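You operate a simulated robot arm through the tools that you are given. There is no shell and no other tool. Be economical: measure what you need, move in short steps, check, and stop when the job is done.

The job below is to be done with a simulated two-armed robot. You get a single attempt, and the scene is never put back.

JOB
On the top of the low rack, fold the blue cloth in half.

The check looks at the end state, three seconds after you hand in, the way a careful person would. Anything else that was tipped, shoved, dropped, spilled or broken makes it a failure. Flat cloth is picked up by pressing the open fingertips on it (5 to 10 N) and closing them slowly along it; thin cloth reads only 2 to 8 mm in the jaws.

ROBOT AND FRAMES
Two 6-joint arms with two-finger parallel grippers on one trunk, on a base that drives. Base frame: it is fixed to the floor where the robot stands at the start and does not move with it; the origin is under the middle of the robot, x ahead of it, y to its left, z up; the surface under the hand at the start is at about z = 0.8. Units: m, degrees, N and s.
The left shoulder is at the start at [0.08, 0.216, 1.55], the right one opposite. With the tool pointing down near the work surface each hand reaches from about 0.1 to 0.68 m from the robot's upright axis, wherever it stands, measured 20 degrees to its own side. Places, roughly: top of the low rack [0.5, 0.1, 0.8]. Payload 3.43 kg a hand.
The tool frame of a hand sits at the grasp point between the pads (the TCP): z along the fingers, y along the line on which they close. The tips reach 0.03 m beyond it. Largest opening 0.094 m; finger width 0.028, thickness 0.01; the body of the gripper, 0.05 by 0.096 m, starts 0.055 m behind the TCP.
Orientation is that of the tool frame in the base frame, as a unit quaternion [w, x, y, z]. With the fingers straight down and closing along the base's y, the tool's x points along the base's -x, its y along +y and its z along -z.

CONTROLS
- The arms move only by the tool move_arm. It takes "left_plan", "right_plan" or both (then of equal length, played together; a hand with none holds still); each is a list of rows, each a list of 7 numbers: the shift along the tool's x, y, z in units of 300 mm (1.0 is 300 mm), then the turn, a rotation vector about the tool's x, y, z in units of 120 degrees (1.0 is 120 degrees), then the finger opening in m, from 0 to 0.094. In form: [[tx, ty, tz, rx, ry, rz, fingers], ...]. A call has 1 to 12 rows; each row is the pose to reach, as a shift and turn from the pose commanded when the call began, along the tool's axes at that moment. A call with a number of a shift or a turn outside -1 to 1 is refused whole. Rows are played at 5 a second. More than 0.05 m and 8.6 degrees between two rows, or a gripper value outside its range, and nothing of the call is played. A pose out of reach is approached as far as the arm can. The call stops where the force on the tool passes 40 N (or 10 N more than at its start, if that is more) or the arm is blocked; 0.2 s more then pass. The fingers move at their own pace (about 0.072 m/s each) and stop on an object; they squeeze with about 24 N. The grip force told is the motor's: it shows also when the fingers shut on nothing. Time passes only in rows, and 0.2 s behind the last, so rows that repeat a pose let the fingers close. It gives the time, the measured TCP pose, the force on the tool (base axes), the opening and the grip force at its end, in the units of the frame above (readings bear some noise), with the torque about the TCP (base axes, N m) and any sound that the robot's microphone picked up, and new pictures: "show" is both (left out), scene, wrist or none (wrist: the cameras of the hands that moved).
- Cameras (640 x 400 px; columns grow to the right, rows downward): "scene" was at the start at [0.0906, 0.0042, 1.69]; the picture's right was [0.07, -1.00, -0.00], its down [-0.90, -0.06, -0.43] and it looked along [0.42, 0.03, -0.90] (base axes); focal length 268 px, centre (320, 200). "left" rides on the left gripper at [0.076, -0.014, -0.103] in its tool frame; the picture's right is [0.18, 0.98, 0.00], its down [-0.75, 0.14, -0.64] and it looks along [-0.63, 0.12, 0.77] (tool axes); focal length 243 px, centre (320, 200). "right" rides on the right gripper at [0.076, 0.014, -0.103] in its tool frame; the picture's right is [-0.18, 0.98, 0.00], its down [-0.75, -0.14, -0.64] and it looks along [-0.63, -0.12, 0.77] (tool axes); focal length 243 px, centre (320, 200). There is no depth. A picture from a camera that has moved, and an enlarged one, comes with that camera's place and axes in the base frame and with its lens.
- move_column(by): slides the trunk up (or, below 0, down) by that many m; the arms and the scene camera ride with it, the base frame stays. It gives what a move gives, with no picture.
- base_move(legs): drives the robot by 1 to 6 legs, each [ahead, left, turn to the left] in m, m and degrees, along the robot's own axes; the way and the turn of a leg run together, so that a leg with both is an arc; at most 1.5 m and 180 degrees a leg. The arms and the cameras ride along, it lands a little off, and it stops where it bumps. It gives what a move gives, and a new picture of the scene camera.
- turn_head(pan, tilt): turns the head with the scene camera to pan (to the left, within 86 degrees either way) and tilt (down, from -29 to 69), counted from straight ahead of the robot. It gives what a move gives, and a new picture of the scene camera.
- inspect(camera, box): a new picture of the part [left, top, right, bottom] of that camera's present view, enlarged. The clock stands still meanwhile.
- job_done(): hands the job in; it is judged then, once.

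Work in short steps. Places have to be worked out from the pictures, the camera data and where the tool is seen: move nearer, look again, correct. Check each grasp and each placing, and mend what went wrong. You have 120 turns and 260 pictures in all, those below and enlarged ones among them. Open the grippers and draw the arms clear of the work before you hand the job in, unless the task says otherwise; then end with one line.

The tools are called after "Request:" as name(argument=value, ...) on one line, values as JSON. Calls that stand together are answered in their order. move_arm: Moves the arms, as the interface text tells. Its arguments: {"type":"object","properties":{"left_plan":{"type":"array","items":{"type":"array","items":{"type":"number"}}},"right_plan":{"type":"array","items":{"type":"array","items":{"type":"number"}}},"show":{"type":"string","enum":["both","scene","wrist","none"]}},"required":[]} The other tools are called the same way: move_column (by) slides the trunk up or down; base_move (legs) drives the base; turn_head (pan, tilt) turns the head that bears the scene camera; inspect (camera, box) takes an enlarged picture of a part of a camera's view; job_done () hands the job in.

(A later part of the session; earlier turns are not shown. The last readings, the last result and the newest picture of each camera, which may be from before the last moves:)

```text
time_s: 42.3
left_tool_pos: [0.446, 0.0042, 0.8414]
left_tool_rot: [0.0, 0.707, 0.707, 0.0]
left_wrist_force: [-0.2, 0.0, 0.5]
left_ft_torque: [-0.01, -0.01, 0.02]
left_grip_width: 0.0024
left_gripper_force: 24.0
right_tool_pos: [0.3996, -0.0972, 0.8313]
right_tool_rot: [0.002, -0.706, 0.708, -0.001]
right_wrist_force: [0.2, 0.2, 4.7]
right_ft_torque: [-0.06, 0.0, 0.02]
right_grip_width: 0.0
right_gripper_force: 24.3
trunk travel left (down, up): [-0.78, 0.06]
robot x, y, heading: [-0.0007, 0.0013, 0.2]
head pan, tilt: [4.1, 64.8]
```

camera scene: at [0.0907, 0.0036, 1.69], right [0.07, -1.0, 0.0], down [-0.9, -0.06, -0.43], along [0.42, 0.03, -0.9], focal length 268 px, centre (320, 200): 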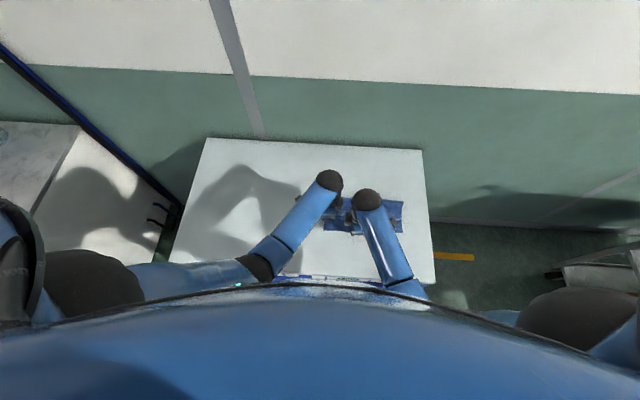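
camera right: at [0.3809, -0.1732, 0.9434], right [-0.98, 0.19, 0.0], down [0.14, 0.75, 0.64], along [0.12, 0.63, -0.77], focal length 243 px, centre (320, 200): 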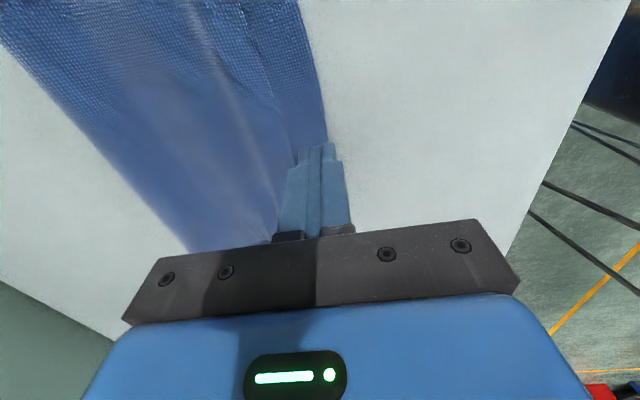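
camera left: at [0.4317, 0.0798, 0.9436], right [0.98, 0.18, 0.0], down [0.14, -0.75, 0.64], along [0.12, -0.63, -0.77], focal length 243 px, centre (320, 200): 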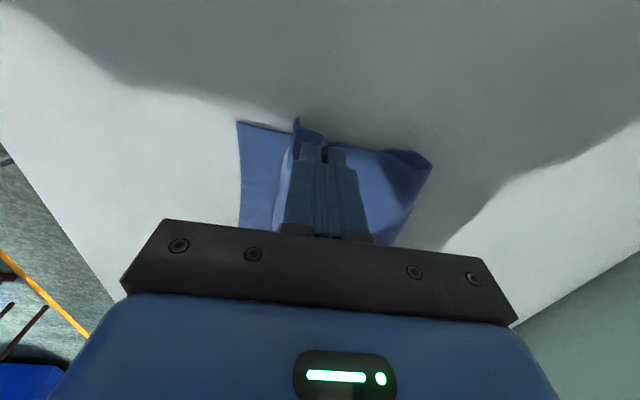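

Holding at 5 N; I press slightly more and pull the left hem corner toward me with a small lift.

Request:
move_arm(left_plan=[[0, 0, -0.04, 0, 0, 0, 0], [0, -0.04, -0.067, 0, 0, 0, 0], [0, -0.087, -0.067, 0, 0, 0, 0], [0, -0.133, -0.05, 0, 0, 0, 0], [0, -0.123, -0.02, 0, 0, 0, 0], [0, -0.113, 0.0, 0, 0, 0, 0], [0, -0.113, 0.0, 0, 0, 0, 0]], right_plan=[[0, 0, 0.005, 0, 0, 0, 0], [0, 0, 0.005, 0, 0, 0, 0], [0, 0, 0.005, 0, 0, 0, 0], [0, 0, 0.005, 0, 0, 0, 0], [0, 0, 0.005, 0, 0, 0, 0], [0, 0, 0.005, 0, 0, 0, 0], [0, 0, 0.005, 0, 0, 0, 0]], show="wrist")

Request:
inspect(camera="left", box=[160, 60, 440, 240])

```text
time_s: 43.9
left_tool_pos: [0.4097, 0.0037, 0.8413]
left_tool_rot: [0.0, 0.708, 0.706, 0.0]
left_wrist_force: [-0.1, 0.2, 0.4]
left_ft_torque: [-0.02, 0.0, -0.04]
left_grip_width: 0.0022
left_gripper_force: 23.3
right_tool_pos: [0.3997, -0.0975, 0.831]
right_tool_rot: [0.003, -0.706, 0.708, -0.001]
right_wrist_force: [4.8, -4.2, 33.9]
right_ft_torque: [-0.16, 0.0, 0.02]
right_grip_width: 0.0
right_gripper_force: 24.3
trunk travel left (down, up): [-0.78, 0.06]
robot x, y, heading: [0.0037, -0.0016, 0.0]
head pan, tilt: [4.1, 64.8]
camera right: at [0.3842, -0.1737, 0.9346], right [-0.98, 0.19, -0.01], down [0.14, 0.75, 0.64], along [0.12, 0.63, -0.76], focal length 243 px, centre (320, 200)
camera left: at [0.3955, 0.0795, 0.944], right [0.98, 0.18, 0.0], down [0.14, -0.75, 0.64], along [0.12, -0.63, -0.77], focal length 243 px, centre (320, 200)
```

right: 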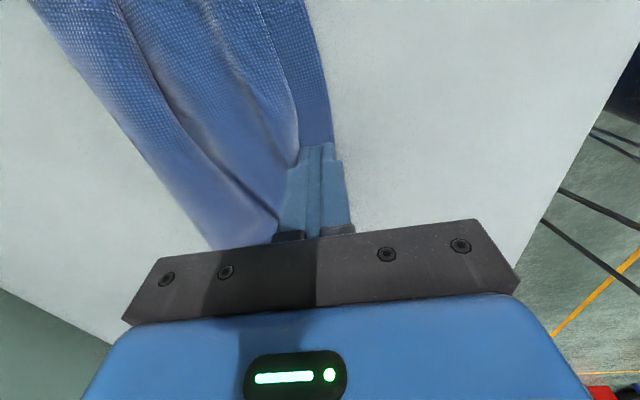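
left: 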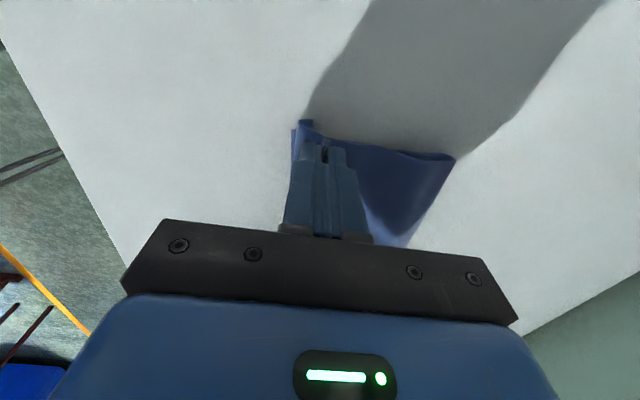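

```text
2.22 times, centred on (300, 150) of left
camera zoom: at [0.3955, 0.0795, 0.944], right [0.98, 0.18, 0.0], down [0.14, -0.75, 0.64], along [0.12, -0.63, -0.77], focal length 539 px, centre (364, 311)
```

zoom: 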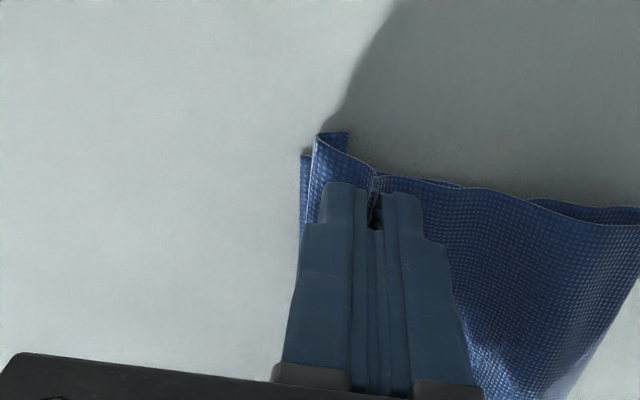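

The left hem is now aligned with the bottom edge. I ease the right press, release the left hand and lift it away, then raise the right.

Request:
move_arm(left_plan=[[0, 0, 0.015, 0, 0, 0, 0], [0, 0, 0.015, 0, 0, 0, 0.01], [0, 0, 0.01, 0, 0, 0, 0.025], [0, 0, -0.03, 0, 0, 0, 0.03], [0, 0, -0.13, 0, 0, 0, 0.03], [0, 0, -0.25, 0, 0, 0, 0.03], [0.15, 0.02, -0.27, 0, 0, 0, 0.02], [0.3, 0.04, -0.27, 0, 0, 0, 0]], right_plan=[[0, 0, -0.003, 0, 0, 0, 0], [0, 0, -0.004, 0, 0, 0, 0], [0, 0, -0.004, 0, 0, 0, 0], [0, 0, -0.004, 0, 0, 0, 0], [0, 0, -0.004, 0, 0, 0, 0], [0, 0, -0.06, 0, 0, 0, 0], [0, 0, -0.18, 0, 0, 0, 0], [0.1, 0, -0.25, 0, 0, 0, 0]], show="scene")

Request:
inspect(camera="scene", box=[300, 170, 430, 250])

```text
time_s: 45.7
left_tool_pos: [0.4237, 0.0952, 0.9208]
left_tool_rot: [0.001, 0.707, 0.707, 0.0]
left_wrist_force: [0.4, -0.6, -0.1]
left_ft_torque: [0.0, 0.01, -0.04]
left_grip_width: 0.0
left_gripper_force: 24.6
right_tool_pos: [0.3984, -0.1271, 0.9038]
right_tool_rot: [0.001, -0.707, 0.707, 0.0]
right_wrist_force: [0.3, 0.2, 0.5]
right_ft_torque: [-0.02, 0.01, -0.02]
right_grip_width: 0.0
right_gripper_force: 23.9
trunk travel left (down, up): [-0.78, 0.06]
robot x, y, heading: [-0.0001, 0.0009, -0.0]
head pan, tilt: [4.1, 64.8]
camera scene: at [0.09, 0.0056, 1.6899], right [0.07, -1.0, 0.0], down [-0.9, -0.06, -0.43], along [0.43, 0.03, -0.9], focal length 268 px, centre (320, 200)
```

scene: 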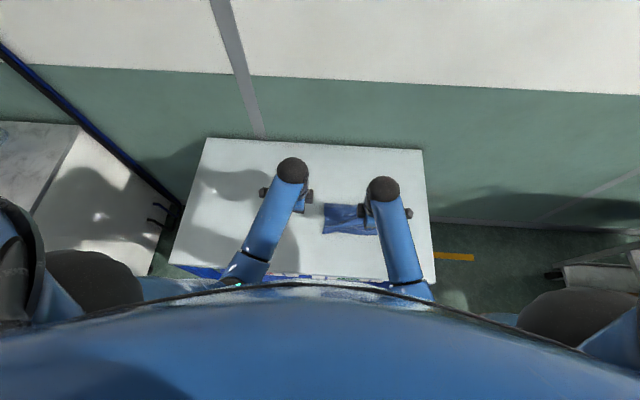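

```text
4.92 times, centred on (365, 210) of scene
camera zoom: at [0.09, 0.0056, 1.6899], right [0.07, -1.0, 0.0], down [-0.9, -0.06, -0.43], along [0.43, 0.03, -0.9], focal length 1317 px, centre (98, 151)
```

zoom: 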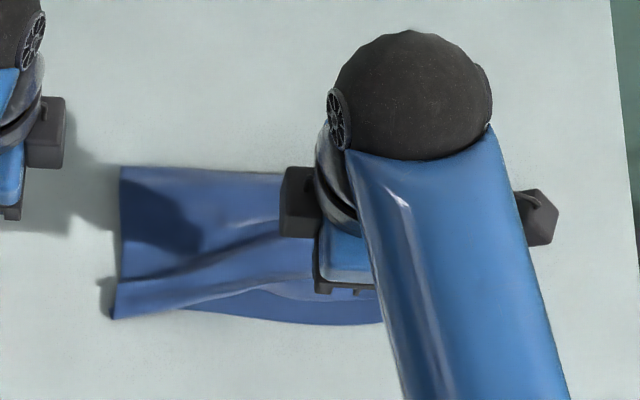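

The left side is now aligned. I move the right hand over the right corner to see that end.

Request:
move_arm(right_plan=[[0.13, -0.05, 0, 0, 0, 0, 0.01], [0.26, -0.1, 0, 0, 0, 0, 0.03], [0.383, -0.133, 0, 0, 0, 0, 0.032], [0.383, -0.133, 0, 0, 0, 0, 0.032]], show="none")

Request:
inspect(camera="scene", box=[300, 170, 430, 250])

Request:
inspect(camera="right", box=[200, 40, 480, 220])

```text
time_s: 46.7
left_tool_pos: [0.4244, 0.0936, 0.9212]
left_tool_rot: [0.0, 0.707, 0.707, 0.0]
left_wrist_force: [0.6, -0.7, 0.8]
left_ft_torque: [0.0, 0.02, 0.01]
left_grip_width: 0.0001
left_gripper_force: 24.0
right_tool_pos: [0.4389, -0.2433, 0.907]
right_tool_rot: [0.001, -0.707, 0.707, 0.0]
right_wrist_force: [0.0, -0.1, -0.2]
right_ft_torque: [0.0, 0.01, -0.01]
right_grip_width: 0.0322
right_gripper_force: 0.2
trunk travel left (down, up): [-0.78, 0.06]
robot x, y, heading: [-0.0003, 0.0011, 0.1]
head pan, tilt: [4.1, 64.8]
```

```text
4.92 times, centred on (365, 210) of scene
camera zoom: at [0.0906, 0.0042, 1.69], right [0.07, -1.0, 0.0], down [-0.9, -0.06, -0.43], along [0.43, 0.03, -0.9], focal length 1317 px, centre (98, 151)
```

zoom: 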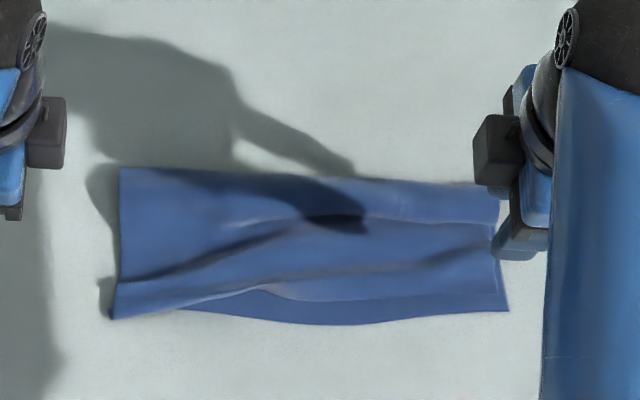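

```text
2.22 times, centred on (340, 130) of right
camera zoom: at [0.4243, -0.319, 1.0096], right [-0.98, 0.18, 0.0], down [0.14, 0.75, 0.64], along [0.12, 0.63, -0.77], focal length 539 px, centre (276, 356)
```

zoom: 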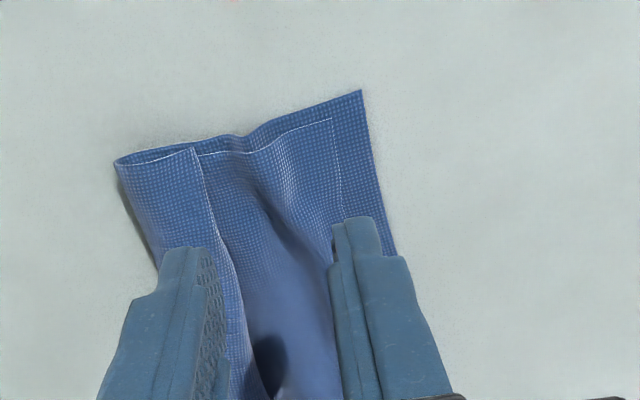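

The top and bottom are rumpled (right side depth only about 0.1 m). I'll grip the fold edge at both ends and draw it forward so both layers trail out straight. First I position over the fold edge.

Request:
move_arm(left_plan=[[-0.08, 0.06, 0, 0, 0, 0, 0.036], [-0.16, 0.12, 0, 0, 0, 0, 0.036], [-0.24, 0.18, 0.03, 0, 0, 0, 0.036], [-0.303, 0.213, 0.12, 0, 0, 0, 0.036], [-0.303, 0.213, 0.203, 0, 0, 0, 0.036], [-0.303, 0.213, 0.203, 0, 0, 0, 0.036]], right_plan=[[0, -0.05, 0, 0, 0, 0, 0.036], [0, -0.1, 0, 0, 0, 0, 0.036], [0, -0.15, 0, 0, 0, 0, 0.036], [0, -0.177, 0.08, 0, 0, 0, 0.036], [0, -0.177, 0.157, 0, 0, 0, 0.036], [0, -0.177, 0.157, 0, 0, 0, 0.036]], show="none")

Request:
inspect(camera="right", box=[200, 40, 480, 220])

Request:
inspect(camera="left", box=[160, 40, 440, 220])

```text
time_s: 48.1
left_tool_pos: [0.4884, 0.003, 0.8601]
left_tool_rot: [0.0, 0.706, 0.708, 0.0]
left_wrist_force: [-0.9, -0.1, -0.1]
left_ft_torque: [0.03, -0.03, -0.01]
left_grip_width: 0.0358
left_gripper_force: 0.0
right_tool_pos: [0.4934, -0.2443, 0.8569]
right_tool_rot: [0.002, -0.707, 0.708, 0.0]
right_wrist_force: [-0.6, 0.1, 0.2]
right_ft_torque: [-0.01, 0.03, 0.03]
right_grip_width: 0.0361
right_gripper_force: 0.0
trunk travel left (down, up): [-0.78, 0.06]
robot x, y, heading: [-0.0015, 0.0019, 0.0]
head pan, tilt: [4.1, 64.8]
```

```text
2.22 times, centred on (340, 130) of right
camera zoom: at [0.4783, -0.3191, 0.9602], right [-0.98, 0.19, 0.0], down [0.14, 0.75, 0.64], along [0.12, 0.63, -0.77], focal length 539 px, centre (276, 356)
```

zoom: 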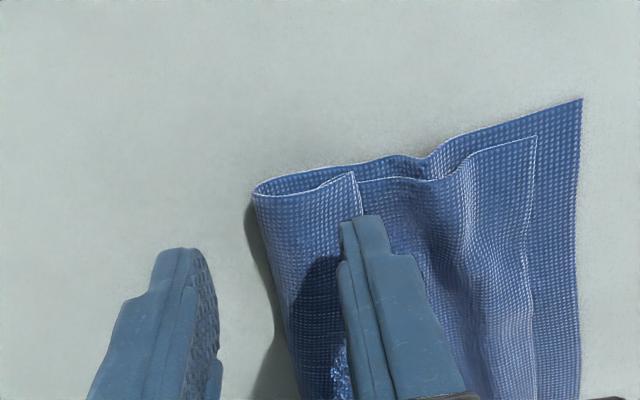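

```text
2.22 times, centred on (300, 130) of left
camera zoom: at [0.4742, 0.0787, 0.9628], right [0.98, 0.18, 0.0], down [0.14, -0.75, 0.64], along [0.12, -0.63, -0.77], focal length 539 px, centre (364, 356)
```

zoom: 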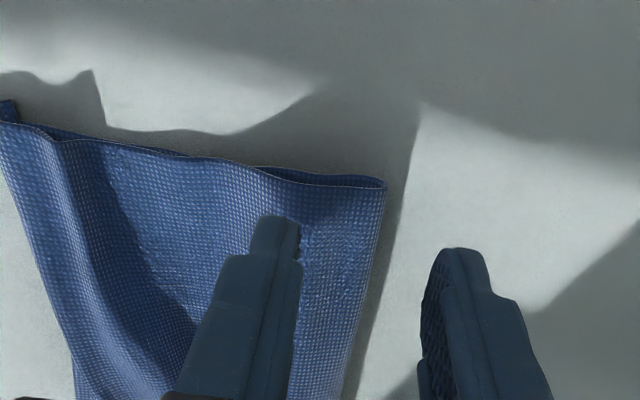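

Both fold noses are inside the open jaws. I shift 4 mm nearer and lower.

Request:
move_arm(left_plan=[[0, -0.013, 0.03, 0, 0, 0, 0.036], [0, -0.013, 0.06, 0, 0, 0, 0.036], [0, -0.013, 0.08, 0, 0, 0, 0.036], [0, -0.013, 0.088, 0, 0, 0, 0.036]], right_plan=[[0, 0.013, 0.03, 0, 0, 0, 0.036], [0, 0.013, 0.055, 0, 0, 0, 0.036], [0, 0.013, 0.07, 0, 0, 0, 0.036], [0, 0.013, 0.08, 0, 0, 0, 0.036]], show="none")

```text
time_s: 49.1
left_tool_pos: [0.4829, 0.0012, 0.8341]
left_tool_rot: [-0.001, 0.707, 0.707, 0.0]
left_wrist_force: [-0.4, 0.0, 0.5]
left_ft_torque: [0.02, 0.01, -0.03]
left_grip_width: 0.0357
left_gripper_force: 0.0
right_tool_pos: [0.4887, -0.2435, 0.833]
right_tool_rot: [0.002, -0.707, 0.708, 0.0]
right_wrist_force: [-0.6, -0.4, 3.1]
right_ft_torque: [-0.02, 0.04, -0.01]
right_grip_width: 0.0362
right_gripper_force: 0.4
trunk travel left (down, up): [-0.78, 0.06]
robot x, y, heading: [0.0004, 0.0013, -0.1]
head pan, tilt: [4.1, 64.8]
```

Right lightly touches; I lower the left a millimetre more and close slowly.

Request:
move_arm(left_plan=[[0, 0, 0.005, 0, 0, 0, 0.036], [0, 0, 0.006, 0, 0, 0, 0.032], [0, 0, 0.006, 0, 0, 0, 0.028], [0, 0, 0.006, 0, 0, 0, 0.024], [0, 0, 0.006, 0, 0, 0, 0.02], [0, 0, 0.006, 0, 0, 0, 0.016], [0, 0, 0.006, 0, 0, 0, 0.012], [0, 0, 0.006, 0, 0, 0, 0.008], [0, 0, 0.006, 0, 0, 0, 0.004], [0, 0, 0.006, 0, 0, 0, 0], [0, 0, 0.006, 0, 0, 0, 0]], right_plan=[[0, 0, 0.002, 0, 0, 0, 0.036], [0, 0, 0.002, 0, 0, 0, 0.032], [0, 0, 0.002, 0, 0, 0, 0.028], [0, 0, 0.002, 0, 0, 0, 0.024], [0, 0, 0.002, 0, 0, 0, 0.02], [0, 0, 0.002, 0, 0, 0, 0.016], [0, 0, 0.002, 0, 0, 0, 0.012], [0, 0, 0.002, 0, 0, 0, 0.008], [0, 0, 0.002, 0, 0, 0, 0.004], [0, 0, 0.002, 0, 0, 0, 0], [0, 0, 0.002, 0, 0, 0, 0]], show="none")

Request:
inspect(camera="right", box=[200, 60, 480, 240])

Request:
inspect(camera="left", box=[160, 60, 440, 240])

```text
time_s: 51.5
left_tool_pos: [0.4825, 0.002, 0.8322]
left_tool_rot: [0.0, 0.706, 0.708, 0.001]
left_wrist_force: [0.1, -0.7, 2.9]
left_ft_torque: [-0.03, 0.03, 0.03]
left_grip_width: 0.0036
left_gripper_force: 23.9
right_tool_pos: [0.4882, -0.2436, 0.8334]
right_tool_rot: [0.001, -0.707, 0.708, -0.001]
right_wrist_force: [2.8, 1.6, 12.4]
right_ft_torque: [0.01, -0.07, -0.02]
right_grip_width: 0.0036
right_gripper_force: 23.5
trunk travel left (down, up): [-0.78, 0.06]
robot x, y, heading: [0.0005, -0.0021, 0.1]
head pan, tilt: [4.1, 64.8]
```

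```text
2.22 times, centred on (340, 150) of right
camera zoom: at [0.4737, -0.3193, 0.9371], right [-0.98, 0.18, 0.0], down [0.14, 0.75, 0.64], along [0.12, 0.63, -0.77], focal length 539 px, centre (276, 311)
```

zoom: 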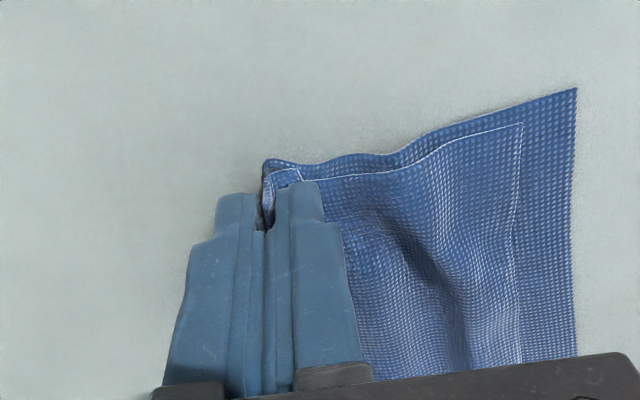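

```text
2.22 times, centred on (300, 150) of left
camera zoom: at [0.4685, 0.0784, 0.9351], right [0.98, 0.18, 0.0], down [0.14, -0.75, 0.64], along [0.12, -0.63, -0.77], focal length 539 px, centre (364, 311)
```

zoom: 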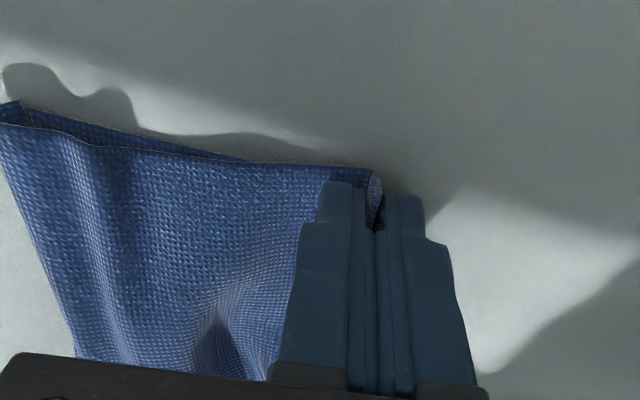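

Both hands have the fold edge neatly. I draw it forward 7 cm, nearly level.

Request:
move_arm(left_plan=[[0, 0.0, -0.012, 0, 0, 0, 0], [0, 0.04, -0.012, 0, 0, 0, 0], [0, 0.08, -0.012, 0, 0, 0, 0], [0, 0.12, -0.012, 0, 0, 0, 0], [0, 0.16, -0.012, 0, 0, 0, 0], [0, 0.2, -0.012, 0, 0, 0, 0], [0, 0.24, -0.012, 0, 0, 0, 0], [0, 0.24, -0.012, 0, 0, 0, 0]], right_plan=[[0, 0.0, -0.012, 0, 0, 0, 0], [0, -0.04, -0.012, 0, 0, 0, 0], [0, -0.08, -0.012, 0, 0, 0, 0], [0, -0.12, -0.012, 0, 0, 0, 0], [0, -0.16, -0.012, 0, 0, 0, 0], [0, -0.2, -0.012, 0, 0, 0, 0], [0, -0.24, -0.012, 0, 0, 0, 0], [0, -0.24, -0.012, 0, 0, 0, 0]], show="none")

Request:
inspect(camera="right", box=[200, 20, 600, 240])

Request:
inspect(camera="left", box=[40, 20, 440, 240])

Request:
inspect(camera="scene", box=[300, 150, 430, 250])

```text
time_s: 53.3
left_tool_pos: [0.5555, 0.0001, 0.8363]
left_tool_rot: [0.001, 0.707, 0.707, -0.001]
left_wrist_force: [-0.2, -0.5, -0.2]
left_ft_torque: [-0.02, 0.0, 0.01]
left_grip_width: 0.003
left_gripper_force: 24.3
right_tool_pos: [0.5596, -0.2411, 0.8363]
right_tool_rot: [0.001, -0.706, 0.708, 0.0]
right_wrist_force: [1.1, 0.3, 0.9]
right_ft_torque: [0.03, -0.01, -0.03]
right_grip_width: 0.0033
right_gripper_force: 23.7
trunk travel left (down, up): [-0.78, 0.06]
robot x, y, heading: [0.0018, -0.0029, -0.1]
head pan, tilt: [4.1, 64.8]
```

```text
1.60 times, centred on (400, 130) of right
camera zoom: at [0.546, -0.3185, 0.9395], right [-0.98, 0.18, 0.0], down [0.14, 0.75, 0.64], along [0.12, 0.63, -0.77], focal length 388 px, centre (192, 312)
```

zoom: 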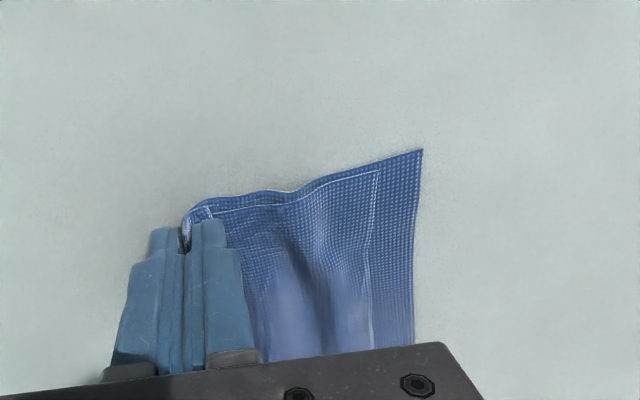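

```text
1.60 times, centred on (240, 130) of left
camera zoom: at [0.5415, 0.0774, 0.939], right [0.98, 0.18, 0.0], down [0.14, -0.75, 0.64], along [0.12, -0.63, -0.77], focal length 388 px, centre (448, 312)
```

zoom: 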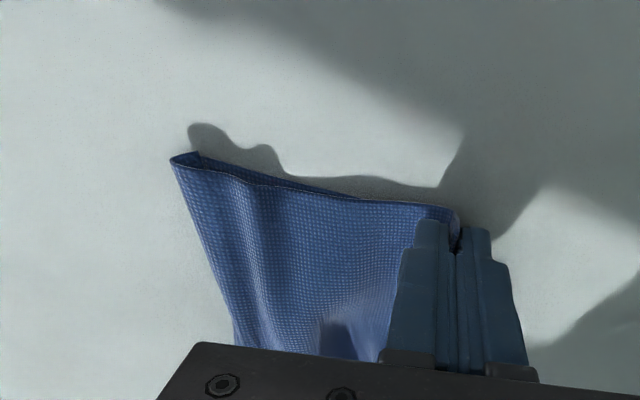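

```text
4.00 times, centred on (365, 200) of scene
camera zoom: at [0.0904, 0.0041, 1.69], right [0.07, -1.0, 0.0], down [-0.9, -0.06, -0.43], along [0.43, 0.03, -0.9], focal length 1070 px, centre (140, 200)
```

zoom: 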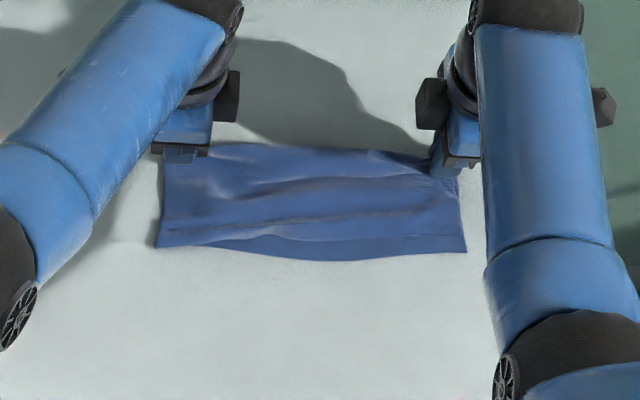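

The low friction let everything slide without straightening, so one hand must anchor the near edge. The left hand releases and goes to the near edge middle to press both hems; the right keeps the fold.

Request:
move_arm(left_plan=[[0, 0, 0, 0, 0, 0, 0.02], [0, 0, 0, 0, 0, 0, 0.03], [0, 0, -0.1, 0, 0, 0, 0.03], [0, 0, -0.22, 0, 0, 0, 0.02], [-0.1, -0.06, -0.25, 0, 0, 0, 0], [-0.2, -0.13, -0.25, 0, 0, 0, 0], [-0.3, -0.2, -0.25, 0, 0, 0, 0], [-0.4, -0.258, -0.22, 0, 0, 0, 0], [-0.4, -0.258, -0.1, 0, 0, 0, 0], [-0.4, -0.258, -0.01, 0, 0, 0, 0]], show="none")

Request:
inspect(camera="left", box=[100, 0, 540, 240])

Request:
inspect(camera="scene", box=[300, 150, 430, 250])

```text
time_s: 55.5
left_tool_pos: [0.4783, -0.1193, 0.8406]
left_tool_rot: [0.0, 0.707, 0.707, 0.0]
left_wrist_force: [0.2, 0.0, 0.2]
left_ft_torque: [0.01, -0.05, 0.03]
left_grip_width: 0.0002
left_gripper_force: 24.2
right_tool_pos: [0.5612, -0.2434, 0.8346]
right_tool_rot: [0.002, -0.707, 0.708, 0.0]
right_wrist_force: [0.8, -0.8, 0.8]
right_ft_torque: [-0.03, 0.0, -0.04]
right_grip_width: 0.0036
right_gripper_force: 23.5
trunk travel left (down, up): [-0.78, 0.06]
robot x, y, heading: [0.0031, -0.0041, 0.2]
head pan, tilt: [4.1, 64.8]
```

```text
1.45 times, centred on (320, 120) of left
camera zoom: at [0.4637, -0.0419, 0.9427], right [0.98, 0.18, 0.0], down [0.14, -0.75, 0.64], along [0.12, -0.63, -0.77], focal length 353 px, centre (320, 316)
```

zoom: 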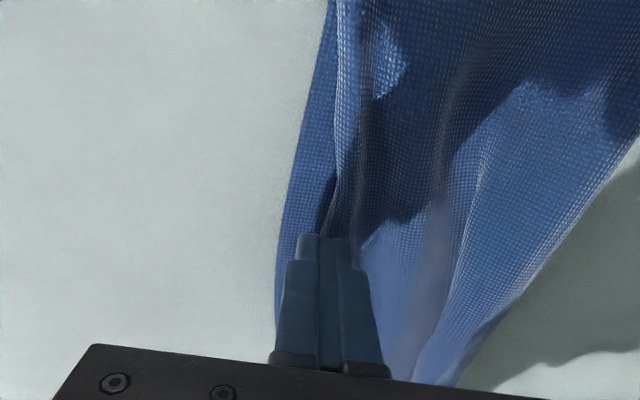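

```text
4.00 times, centred on (365, 200) of scene
camera zoom: at [0.0916, 0.0043, 1.6899], right [0.07, -1.0, 0.0], down [-0.9, -0.06, -0.43], along [0.42, 0.03, -0.91], focal length 1070 px, centre (140, 200)
```

zoom: 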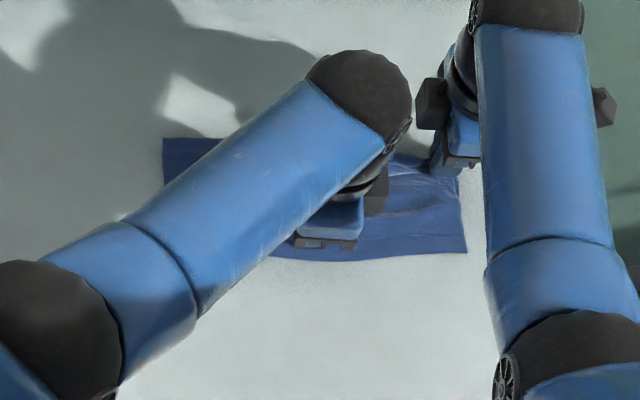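

The left fingertips are on the bottom strip right at the hem. I press down to anchor it.

Request:
move_arm(left_plan=[[0, 0, 0.012, 0, 0, 0, 0], [0, 0, 0.024, 0, 0, 0, 0], [0, 0, 0.032, 0, 0, 0, 0], [0, 0, 0.036, 0, 0, 0, 0]], show="none")

```text
time_s: 56.5
left_tool_pos: [0.4788, -0.1188, 0.8322]
left_tool_rot: [0.004, 0.707, 0.707, 0.002]
left_wrist_force: [0.6, 3.2, 31.2]
left_ft_torque: [0.41, -0.09, -0.01]
left_grip_width: 0.0004
left_gripper_force: 23.6
right_tool_pos: [0.5589, -0.2415, 0.8382]
right_tool_rot: [0.001, -0.707, 0.707, -0.002]
right_wrist_force: [0.2, -0.1, 0.9]
right_ft_torque: [0.01, 0.02, -0.02]
right_grip_width: 0.0034
right_gripper_force: 24.0
trunk travel left (down, up): [-0.78, 0.06]
robot x, y, heading: [0.0017, 0.0006, 0.1]
head pan, tilt: [4.1, 64.8]
```

Firm at 31 N; I ease it by a millimetre and pull the right fold end forward 2.5 cm.

Request:
move_arm(left_plan=[[0, 0, -0.002, 0, 0, 0, 0], [0, 0, -0.002, 0, 0, 0, 0], [0, 0, -0.002, 0, 0, 0, 0], [0, 0, -0.002, 0, 0, 0, 0], [0, 0, -0.002, 0, 0, 0, 0], [0, 0, -0.002, 0, 0, 0, 0]], right_plan=[[0, -0.02, 0, 0, 0, 0, 0], [0, -0.04, 0, 0, 0, 0, 0], [0, -0.06, 0, 0, 0, 0, 0], [0, -0.075, 0, 0, 0, 0, 0], [0, -0.085, 0, 0, 0, 0, 0], [0, -0.085, 0, 0, 0, 0, 0]], show="none")

Request:
inspect(camera="right", box=[200, 20, 600, 240])

Request:
inspect(camera="scene", box=[300, 150, 430, 250])

```text
time_s: 57.9
left_tool_pos: [0.477, -0.1186, 0.8323]
left_tool_rot: [0.004, 0.707, 0.707, 0.001]
left_wrist_force: [6.0, 5.1, 35.7]
left_ft_torque: [0.54, -0.33, -0.02]
left_grip_width: 0.0
left_gripper_force: 24.3
right_tool_pos: [0.5838, -0.2412, 0.8387]
right_tool_rot: [0.0, -0.707, 0.707, 0.0]
right_wrist_force: [-1.4, 0.3, 0.2]
right_ft_torque: [0.03, 0.05, 0.02]
right_grip_width: 0.0035
right_gripper_force: 23.6
trunk travel left (down, up): [-0.78, 0.06]
robot x, y, heading: [0.0033, 0.0014, 0.0]
head pan, tilt: [4.1, 64.8]
```

```text
1.60 times, centred on (400, 130) of right
camera zoom: at [0.57, -0.3175, 0.9415], right [-0.98, 0.18, 0.0], down [0.14, 0.75, 0.64], along [0.12, 0.63, -0.77], focal length 388 px, centre (192, 312)
```

zoom: 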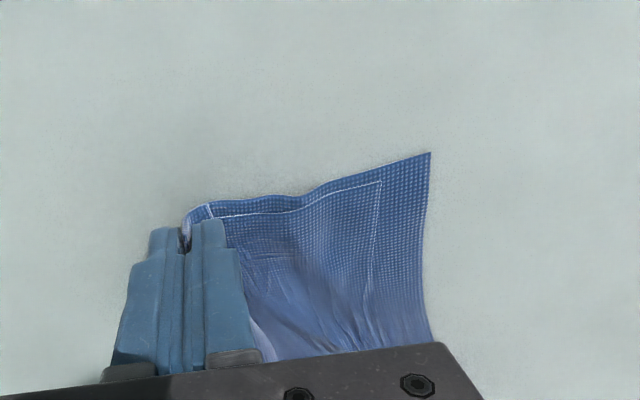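

```text
4.00 times, centred on (365, 200) of scene
camera zoom: at [0.0868, 0.0063, 1.6903], right [0.07, -1.0, 0.0], down [-0.9, -0.07, -0.43], along [0.43, 0.03, -0.9], focal length 1070 px, centre (140, 200)
```

zoom: 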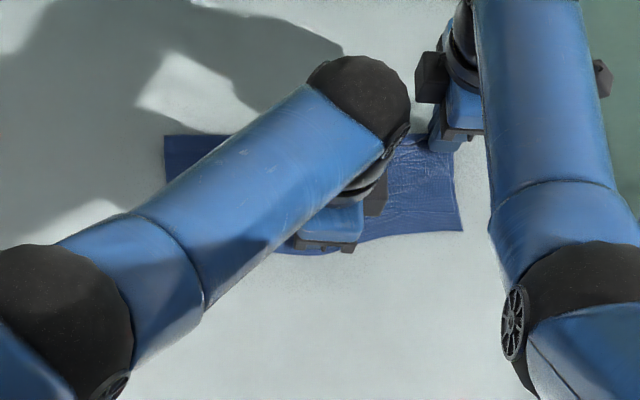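

That only stretched the middle. Better to repeat what worked: lift the top layer high so everything hangs free, then lay it down with the hem further back. I release both hands and look.

Request:
move_arm(left_plan=[[0, 0, -0.03, 0, 0, 0, 0], [0, 0, -0.13, 0, 0, 0, 0], [0, 0, -0.25, 0, 0, 0, 0], [0.13, 0.0, -0.3, 0, 0, 0, 0.02], [0.26, 0.0, -0.3, 0, 0, 0, 0.036], [0.4, 0.0, -0.3, 0, 0, 0, 0.036], [0.5, 0, -0.3, 0, 0, 0, 0.036]], right_plan=[[0, 0, 0, 0, 0, 0, 0.0], [0, 0, 0, 0, 0, 0, 0.02], [0, 0, 0, 0, 0, 0, 0.036], [0, 0, -0.08, 0, 0, 0, 0.036], [0, 0, -0.2, 0, 0, 0, 0.036], [0.0, 0, -0.25, 0, 0, 0, 0.036], [0, 0, -0.25, 0, 0, 0, 0.036]], show="none")

Request:
inspect(camera="scene", box=[300, 150, 430, 250])

Request:
inspect(camera="right", box=[200, 20, 600, 240])

```text
time_s: 59.5
left_tool_pos: [0.4784, 0.0316, 0.9185]
left_tool_rot: [-0.001, 0.707, 0.707, 0.001]
left_wrist_force: [0.2, -0.8, -0.3]
left_ft_torque: [-0.01, 0.0, -0.04]
left_grip_width: 0.036
left_gripper_force: 0.2
right_tool_pos: [0.5857, -0.2444, 0.9108]
right_tool_rot: [0.001, -0.706, 0.708, 0.0]
right_wrist_force: [0.0, 0.2, 0.3]
right_ft_torque: [0.01, 0.05, 0.03]
right_grip_width: 0.0359
right_gripper_force: 0.1
trunk travel left (down, up): [-0.78, 0.06]
robot x, y, heading: [0.0011, -0.0014, 0.0]
head pan, tilt: [4.1, 64.8]
```

```text
4.00 times, centred on (365, 200) of scene
camera zoom: at [0.0911, 0.0049, 1.6899], right [0.07, -1.0, 0.0], down [-0.9, -0.06, -0.43], along [0.42, 0.03, -0.9], focal length 1070 px, centre (140, 200)
```

zoom: 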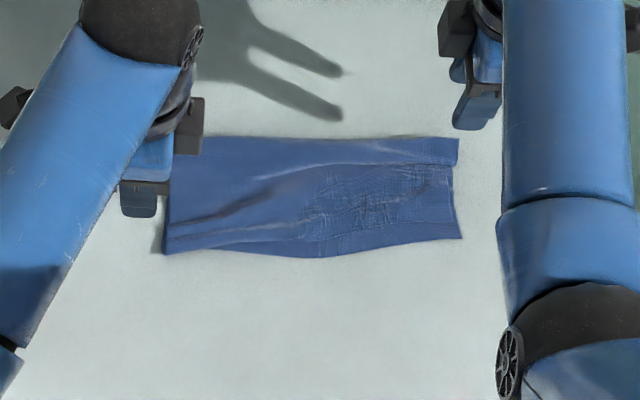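

```text
1.60 times, centred on (400, 130) of right
camera zoom: at [0.5704, -0.3195, 1.014], right [-0.98, 0.19, 0.0], down [0.14, 0.75, 0.64], along [0.12, 0.63, -0.77], focal length 388 px, centre (192, 312)
```

zoom: 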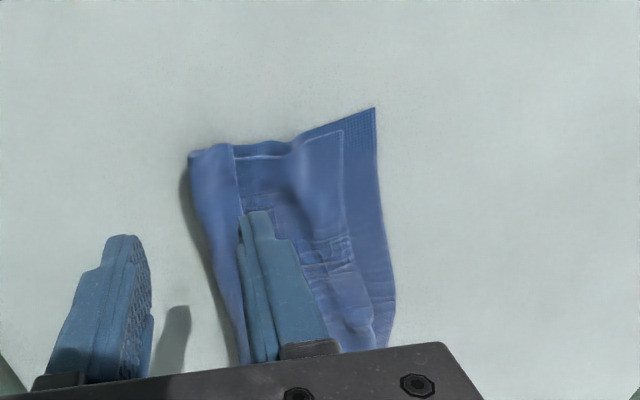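

The right end has a pleat near the fold. I position both hands to pinch the top layer between hem and pleat (left x≈0.49, right x≈0.535).

Request:
move_arm(left_plan=[[-0.07, 0.02, 0.02, 0, 0, 0, 0.036], [-0.147, 0.04, 0.1, 0, 0, 0, 0.036], [-0.147, 0.04, 0.18, 0, 0, 0, 0.036], [-0.147, 0.04, 0.228, 0, 0, 0, 0.036], [-0.147, 0.04, 0.228, 0, 0, 0, 0.036]], right_plan=[[-0.03, 0.09, 0, 0, 0, 0, 0.036], [-0.05, 0.169, 0.06, 0, 0, 0, 0.036], [-0.05, 0.169, 0.14, 0, 0, 0, 0.036], [-0.05, 0.169, 0.203, 0, 0, 0, 0.036], [-0.05, 0.169, 0.203, 0, 0, 0, 0.036]], show="wrist")

```text
time_s: 60.7
left_tool_pos: [0.4889, -0.0141, 0.8503]
left_tool_rot: [0.0, 0.707, 0.707, 0.0]
left_wrist_force: [0.5, -0.4, 0.3]
left_ft_torque: [0.01, -0.01, -0.01]
left_grip_width: 0.036
left_gripper_force: 0.0
right_tool_pos: [0.5325, -0.2284, 0.8501]
right_tool_rot: [0.001, -0.706, 0.708, 0.0]
right_wrist_force: [-1.0, 0.2, 0.1]
right_ft_torque: [0.0, -0.01, -0.01]
right_grip_width: 0.0362
right_gripper_force: 0.1
trunk travel left (down, up): [-0.78, 0.06]
robot x, y, heading: [0.0011, -0.0, 0.0]
head pan, tilt: [4.1, 64.8]
camera right: at [0.519, -0.3042, 0.9532], right [-0.98, 0.19, 0.0], down [0.14, 0.75, 0.64], along [0.12, 0.63, -0.77], focal length 243 px, centre (320, 200)
camera left: at [0.4752, 0.062, 0.9538], right [0.98, 0.18, 0.0], down [0.14, -0.75, 0.64], along [0.12, -0.63, -0.77], focal length 243 px, centre (320, 200)
```

right: 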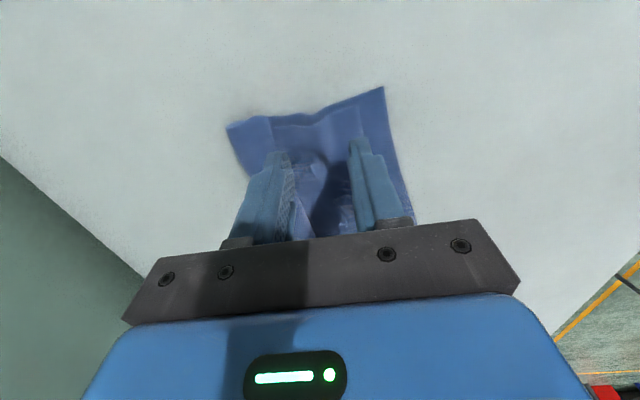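
left: 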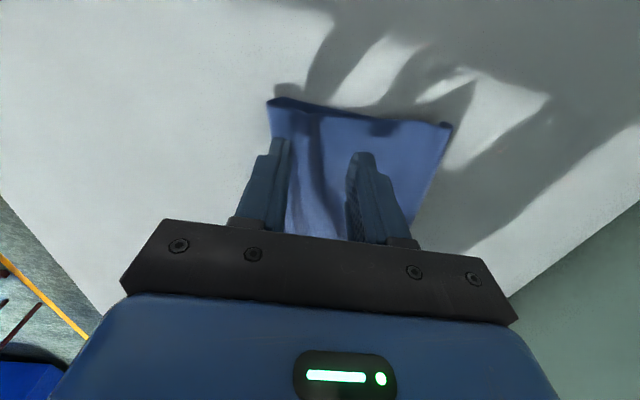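

Good placement. Lowering to contact.

Request:
move_arm(left_plan=[[0, 0.01, 0.02, 0, 0, 0, 0.036], [0, 0.02, 0.04, 0, 0, 0, 0.036], [0, 0.02, 0.052, 0, 0, 0, 0.036], [0, 0.02, 0.057, 0, 0, 0, 0.036]], right_plan=[[0, 0, 0.02, 0, 0, 0, 0.036], [0, 0, 0.04, 0, 0, 0, 0.036], [0, 0, 0.05, 0, 0, 0, 0.036], [0, 0, 0.056, 0, 0, 0, 0.036]], show="none")

```text
time_s: 61.7
left_tool_pos: [0.497, -0.0124, 0.8331]
left_tool_rot: [0.0, 0.707, 0.707, 0.001]
left_wrist_force: [-0.4, -0.3, 0.6]
left_ft_torque: [0.0, 0.02, 0.0]
left_grip_width: 0.0362
left_gripper_force: 0.0
right_tool_pos: [0.5349, -0.2283, 0.8331]
right_tool_rot: [0.002, -0.706, 0.708, 0.001]
right_wrist_force: [0.1, -0.8, 2.5]
right_ft_torque: [-0.05, -0.08, -0.01]
right_grip_width: 0.0362
right_gripper_force: 0.0
trunk travel left (down, up): [-0.78, 0.06]
robot x, y, heading: [-0.0025, -0.0002, 0.4]
head pan, tilt: [4.1, 64.8]
```

Slightly lower, then close slowly.

Request:
move_arm(left_plan=[[0, 0, 0.005, 0, 0, 0, 0.036], [0, 0, 0.006, 0, 0, 0, 0.032], [0, 0, 0.006, 0, 0, 0, 0.028], [0, 0, 0.006, 0, 0, 0, 0.024], [0, 0, 0.006, 0, 0, 0, 0.02], [0, 0, 0.006, 0, 0, 0, 0.016], [0, 0, 0.006, 0, 0, 0, 0.012], [0, 0, 0.006, 0, 0, 0, 0.008], [0, 0, 0.006, 0, 0, 0, 0.004], [0, 0, 0.006, 0, 0, 0, 0], [0, 0, 0.006, 0, 0, 0, 0]], right_plan=[[0, 0, 0.004, 0, 0, 0, 0.036], [0, 0, 0.004, 0, 0, 0, 0.032], [0, 0, 0.004, 0, 0, 0, 0.028], [0, 0, 0.004, 0, 0, 0, 0.024], [0, 0, 0.004, 0, 0, 0, 0.02], [0, 0, 0.004, 0, 0, 0, 0.016], [0, 0, 0.004, 0, 0, 0, 0.012], [0, 0, 0.004, 0, 0, 0, 0.008], [0, 0, 0.004, 0, 0, 0, 0.004], [0, 0, 0.004, 0, 0, 0, 0], [0, 0, 0.004, 0, 0, 0, 0]], show="wrist")

```text
time_s: 64.1
left_tool_pos: [0.4951, -0.0126, 0.8338]
left_tool_rot: [0.0, 0.707, 0.707, 0.001]
left_wrist_force: [-1.1, -0.9, 12.7]
left_ft_torque: [-0.05, 0.12, -0.01]
left_grip_width: 0.0031
left_gripper_force: 23.8
right_tool_pos: [0.5345, -0.2285, 0.8335]
right_tool_rot: [0.001, -0.706, 0.708, -0.001]
right_wrist_force: [1.9, -0.3, 11.2]
right_ft_torque: [-0.1, -0.14, 0.06]
right_grip_width: 0.004
right_gripper_force: 23.8
trunk travel left (down, up): [-0.78, 0.06]
robot x, y, heading: [0.0031, -0.0008, -0.1]
head pan, tilt: [4.1, 64.8]
camera right: at [0.5193, -0.3039, 0.9373], right [-0.98, 0.19, 0.0], down [0.14, 0.75, 0.64], along [0.12, 0.63, -0.77], focal length 243 px, centre (320, 200)
camera left: at [0.4799, 0.0643, 0.9354], right [0.98, 0.18, 0.0], down [0.14, -0.75, 0.64], along [0.12, -0.63, -0.77], focal length 243 px, centre (320, 200)
```

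right: 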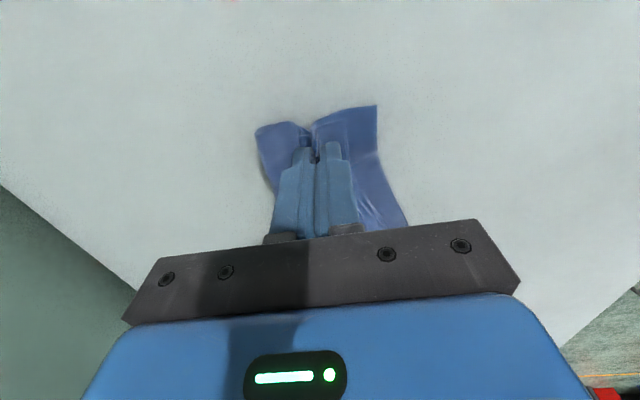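
left: 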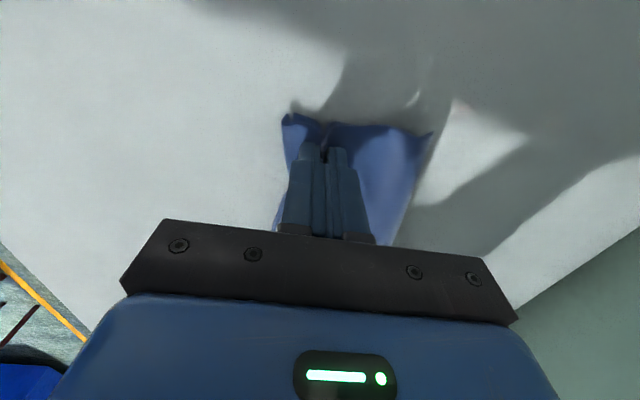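

Both hold (3–4 mm). I lift 12 cm slowly, bringing both hands to about x 0.53.

Request:
move_arm(left_plan=[[0, 0.01, -0.05, 0, 0, 0, 0], [0, 0.025, -0.1, 0, 0, 0, 0], [0, 0.04, -0.15, 0, 0, 0, 0], [0, 0.06, -0.2, 0, 0, 0, 0], [0, 0.08, -0.25, 0, 0, 0, 0], [0, 0.1, -0.3, 0, 0, 0, 0], [0, 0.12, -0.36, 0, 0, 0, 0], [0, 0.12, -0.4, 0, 0, 0, 0], [0, 0.12, -0.4, 0, 0, 0, 0], [0, 0.12, -0.4, 0, 0, 0, 0]], right_plan=[[0, 0, -0.05, 0, 0, 0, 0], [0, 0, -0.1, 0, 0, 0, 0], [0, 0, -0.15, 0, 0, 0, 0], [0, 0, -0.2, 0, 0, 0, 0], [0, 0, -0.25, 0, 0, 0, 0], [0, 0, -0.3, 0, 0, 0, 0], [0, 0, -0.36, 0, 0, 0, 0], [0, 0, -0.4, 0, 0, 0, 0], [0, 0, -0.4, 0, 0, 0, 0], [0, 0, -0.4, 0, 0, 0, 0]])

Request:
inspect(camera="right", box=[220, 20, 480, 220])

Request:
inspect(camera="left", box=[160, 20, 420, 220])

Request:
inspect(camera="scene", box=[300, 140, 430, 240])

```text
time_s: 66.3
left_tool_pos: [0.5318, -0.0124, 0.9524]
left_tool_rot: [-0.001, 0.707, 0.707, -0.001]
left_wrist_force: [1.0, -0.6, -0.4]
left_ft_torque: [-0.01, 0.06, -0.03]
left_grip_width: 0.003
left_gripper_force: 23.6
right_tool_pos: [0.5351, -0.2287, 0.9518]
right_tool_rot: [0.001, -0.706, 0.708, 0.001]
right_wrist_force: [0.2, 0.5, 0.2]
right_ft_torque: [-0.01, 0.01, -0.02]
right_grip_width: 0.0039
right_gripper_force: 23.9
trunk travel left (down, up): [-0.78, 0.06]
robot x, y, heading: [0.0012, -0.0047, -0.3]
head pan, tilt: [4.1, 64.8]
camera scene: at [0.0912, 0.004, 1.6899], right [0.07, -1.0, 0.0], down [-0.9, -0.06, -0.43], along [0.42, 0.03, -0.9], focal length 268 px, centre (320, 200)
camera right: at [0.5209, -0.3041, 1.055], right [-0.98, 0.19, 0.0], down [0.14, 0.75, 0.64], along [0.12, 0.63, -0.77], focal length 243 px, centre (320, 200)
camera left: at [0.5174, 0.0646, 1.0544], right [0.98, 0.18, 0.0], down [0.14, -0.75, 0.64], along [0.12, -0.63, -0.77], focal length 243 px, centre (320, 200)
```

scene: 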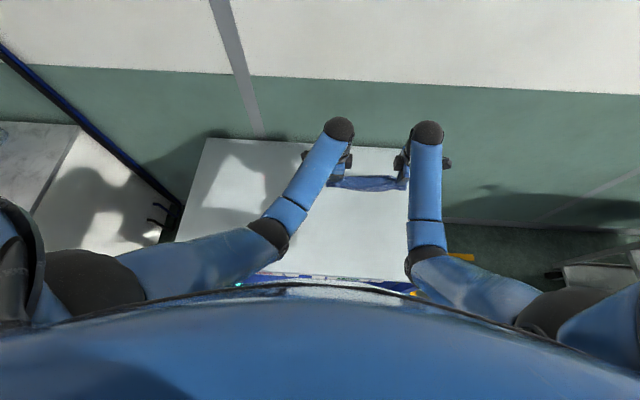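
right: 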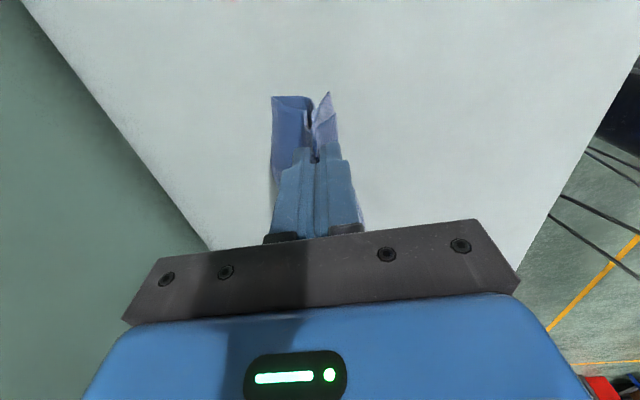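
left: 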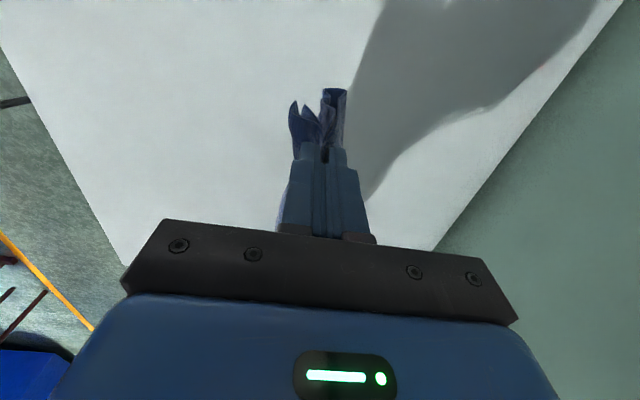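

```text
2.00 times, centred on (350, 120) of right
camera zoom: at [0.5209, -0.3041, 1.055], right [-0.98, 0.19, 0.0], down [0.14, 0.75, 0.64], along [0.12, 0.63, -0.77], focal length 485 px, centre (260, 360)
```

zoom: 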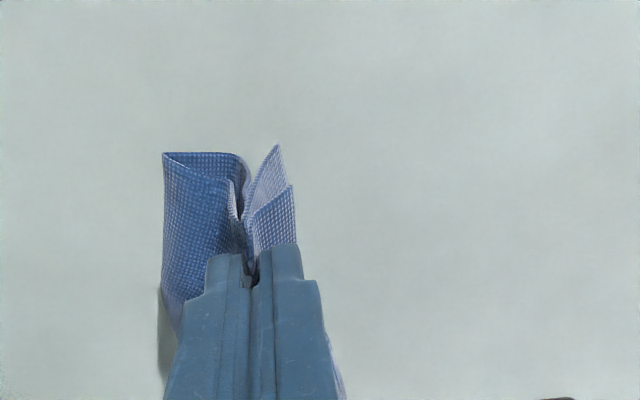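

```text
2.00 times, centred on (290, 120) of left
camera zoom: at [0.5174, 0.0646, 1.0544], right [0.98, 0.18, 0.0], down [0.14, -0.75, 0.64], along [0.12, -0.63, -0.77], focal length 485 px, centre (380, 360)
```

zoom: 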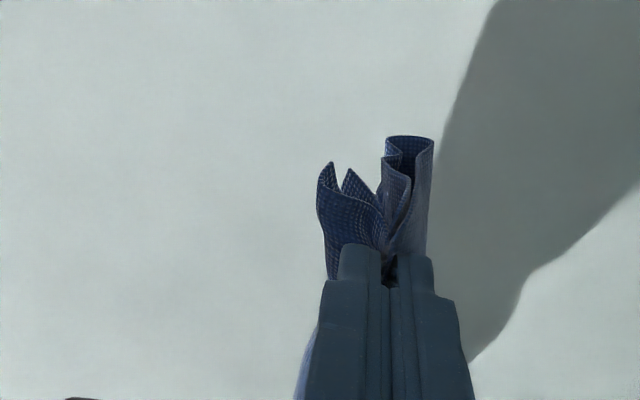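

```text
4.00 times, centred on (365, 190) of scene
camera zoom: at [0.0912, 0.004, 1.6899], right [0.07, -1.0, 0.0], down [-0.9, -0.06, -0.43], along [0.42, 0.03, -0.9], focal length 1070 px, centre (140, 240)
```

zoom: 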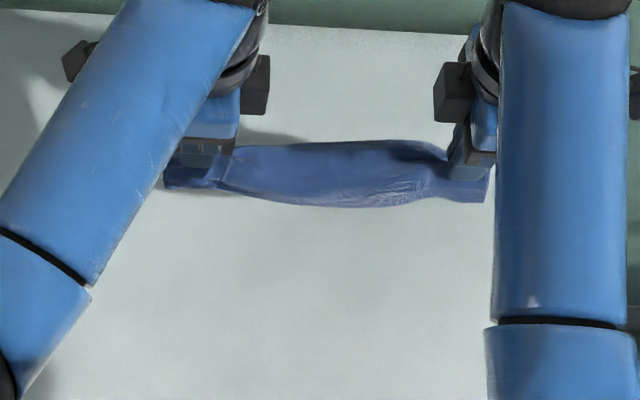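

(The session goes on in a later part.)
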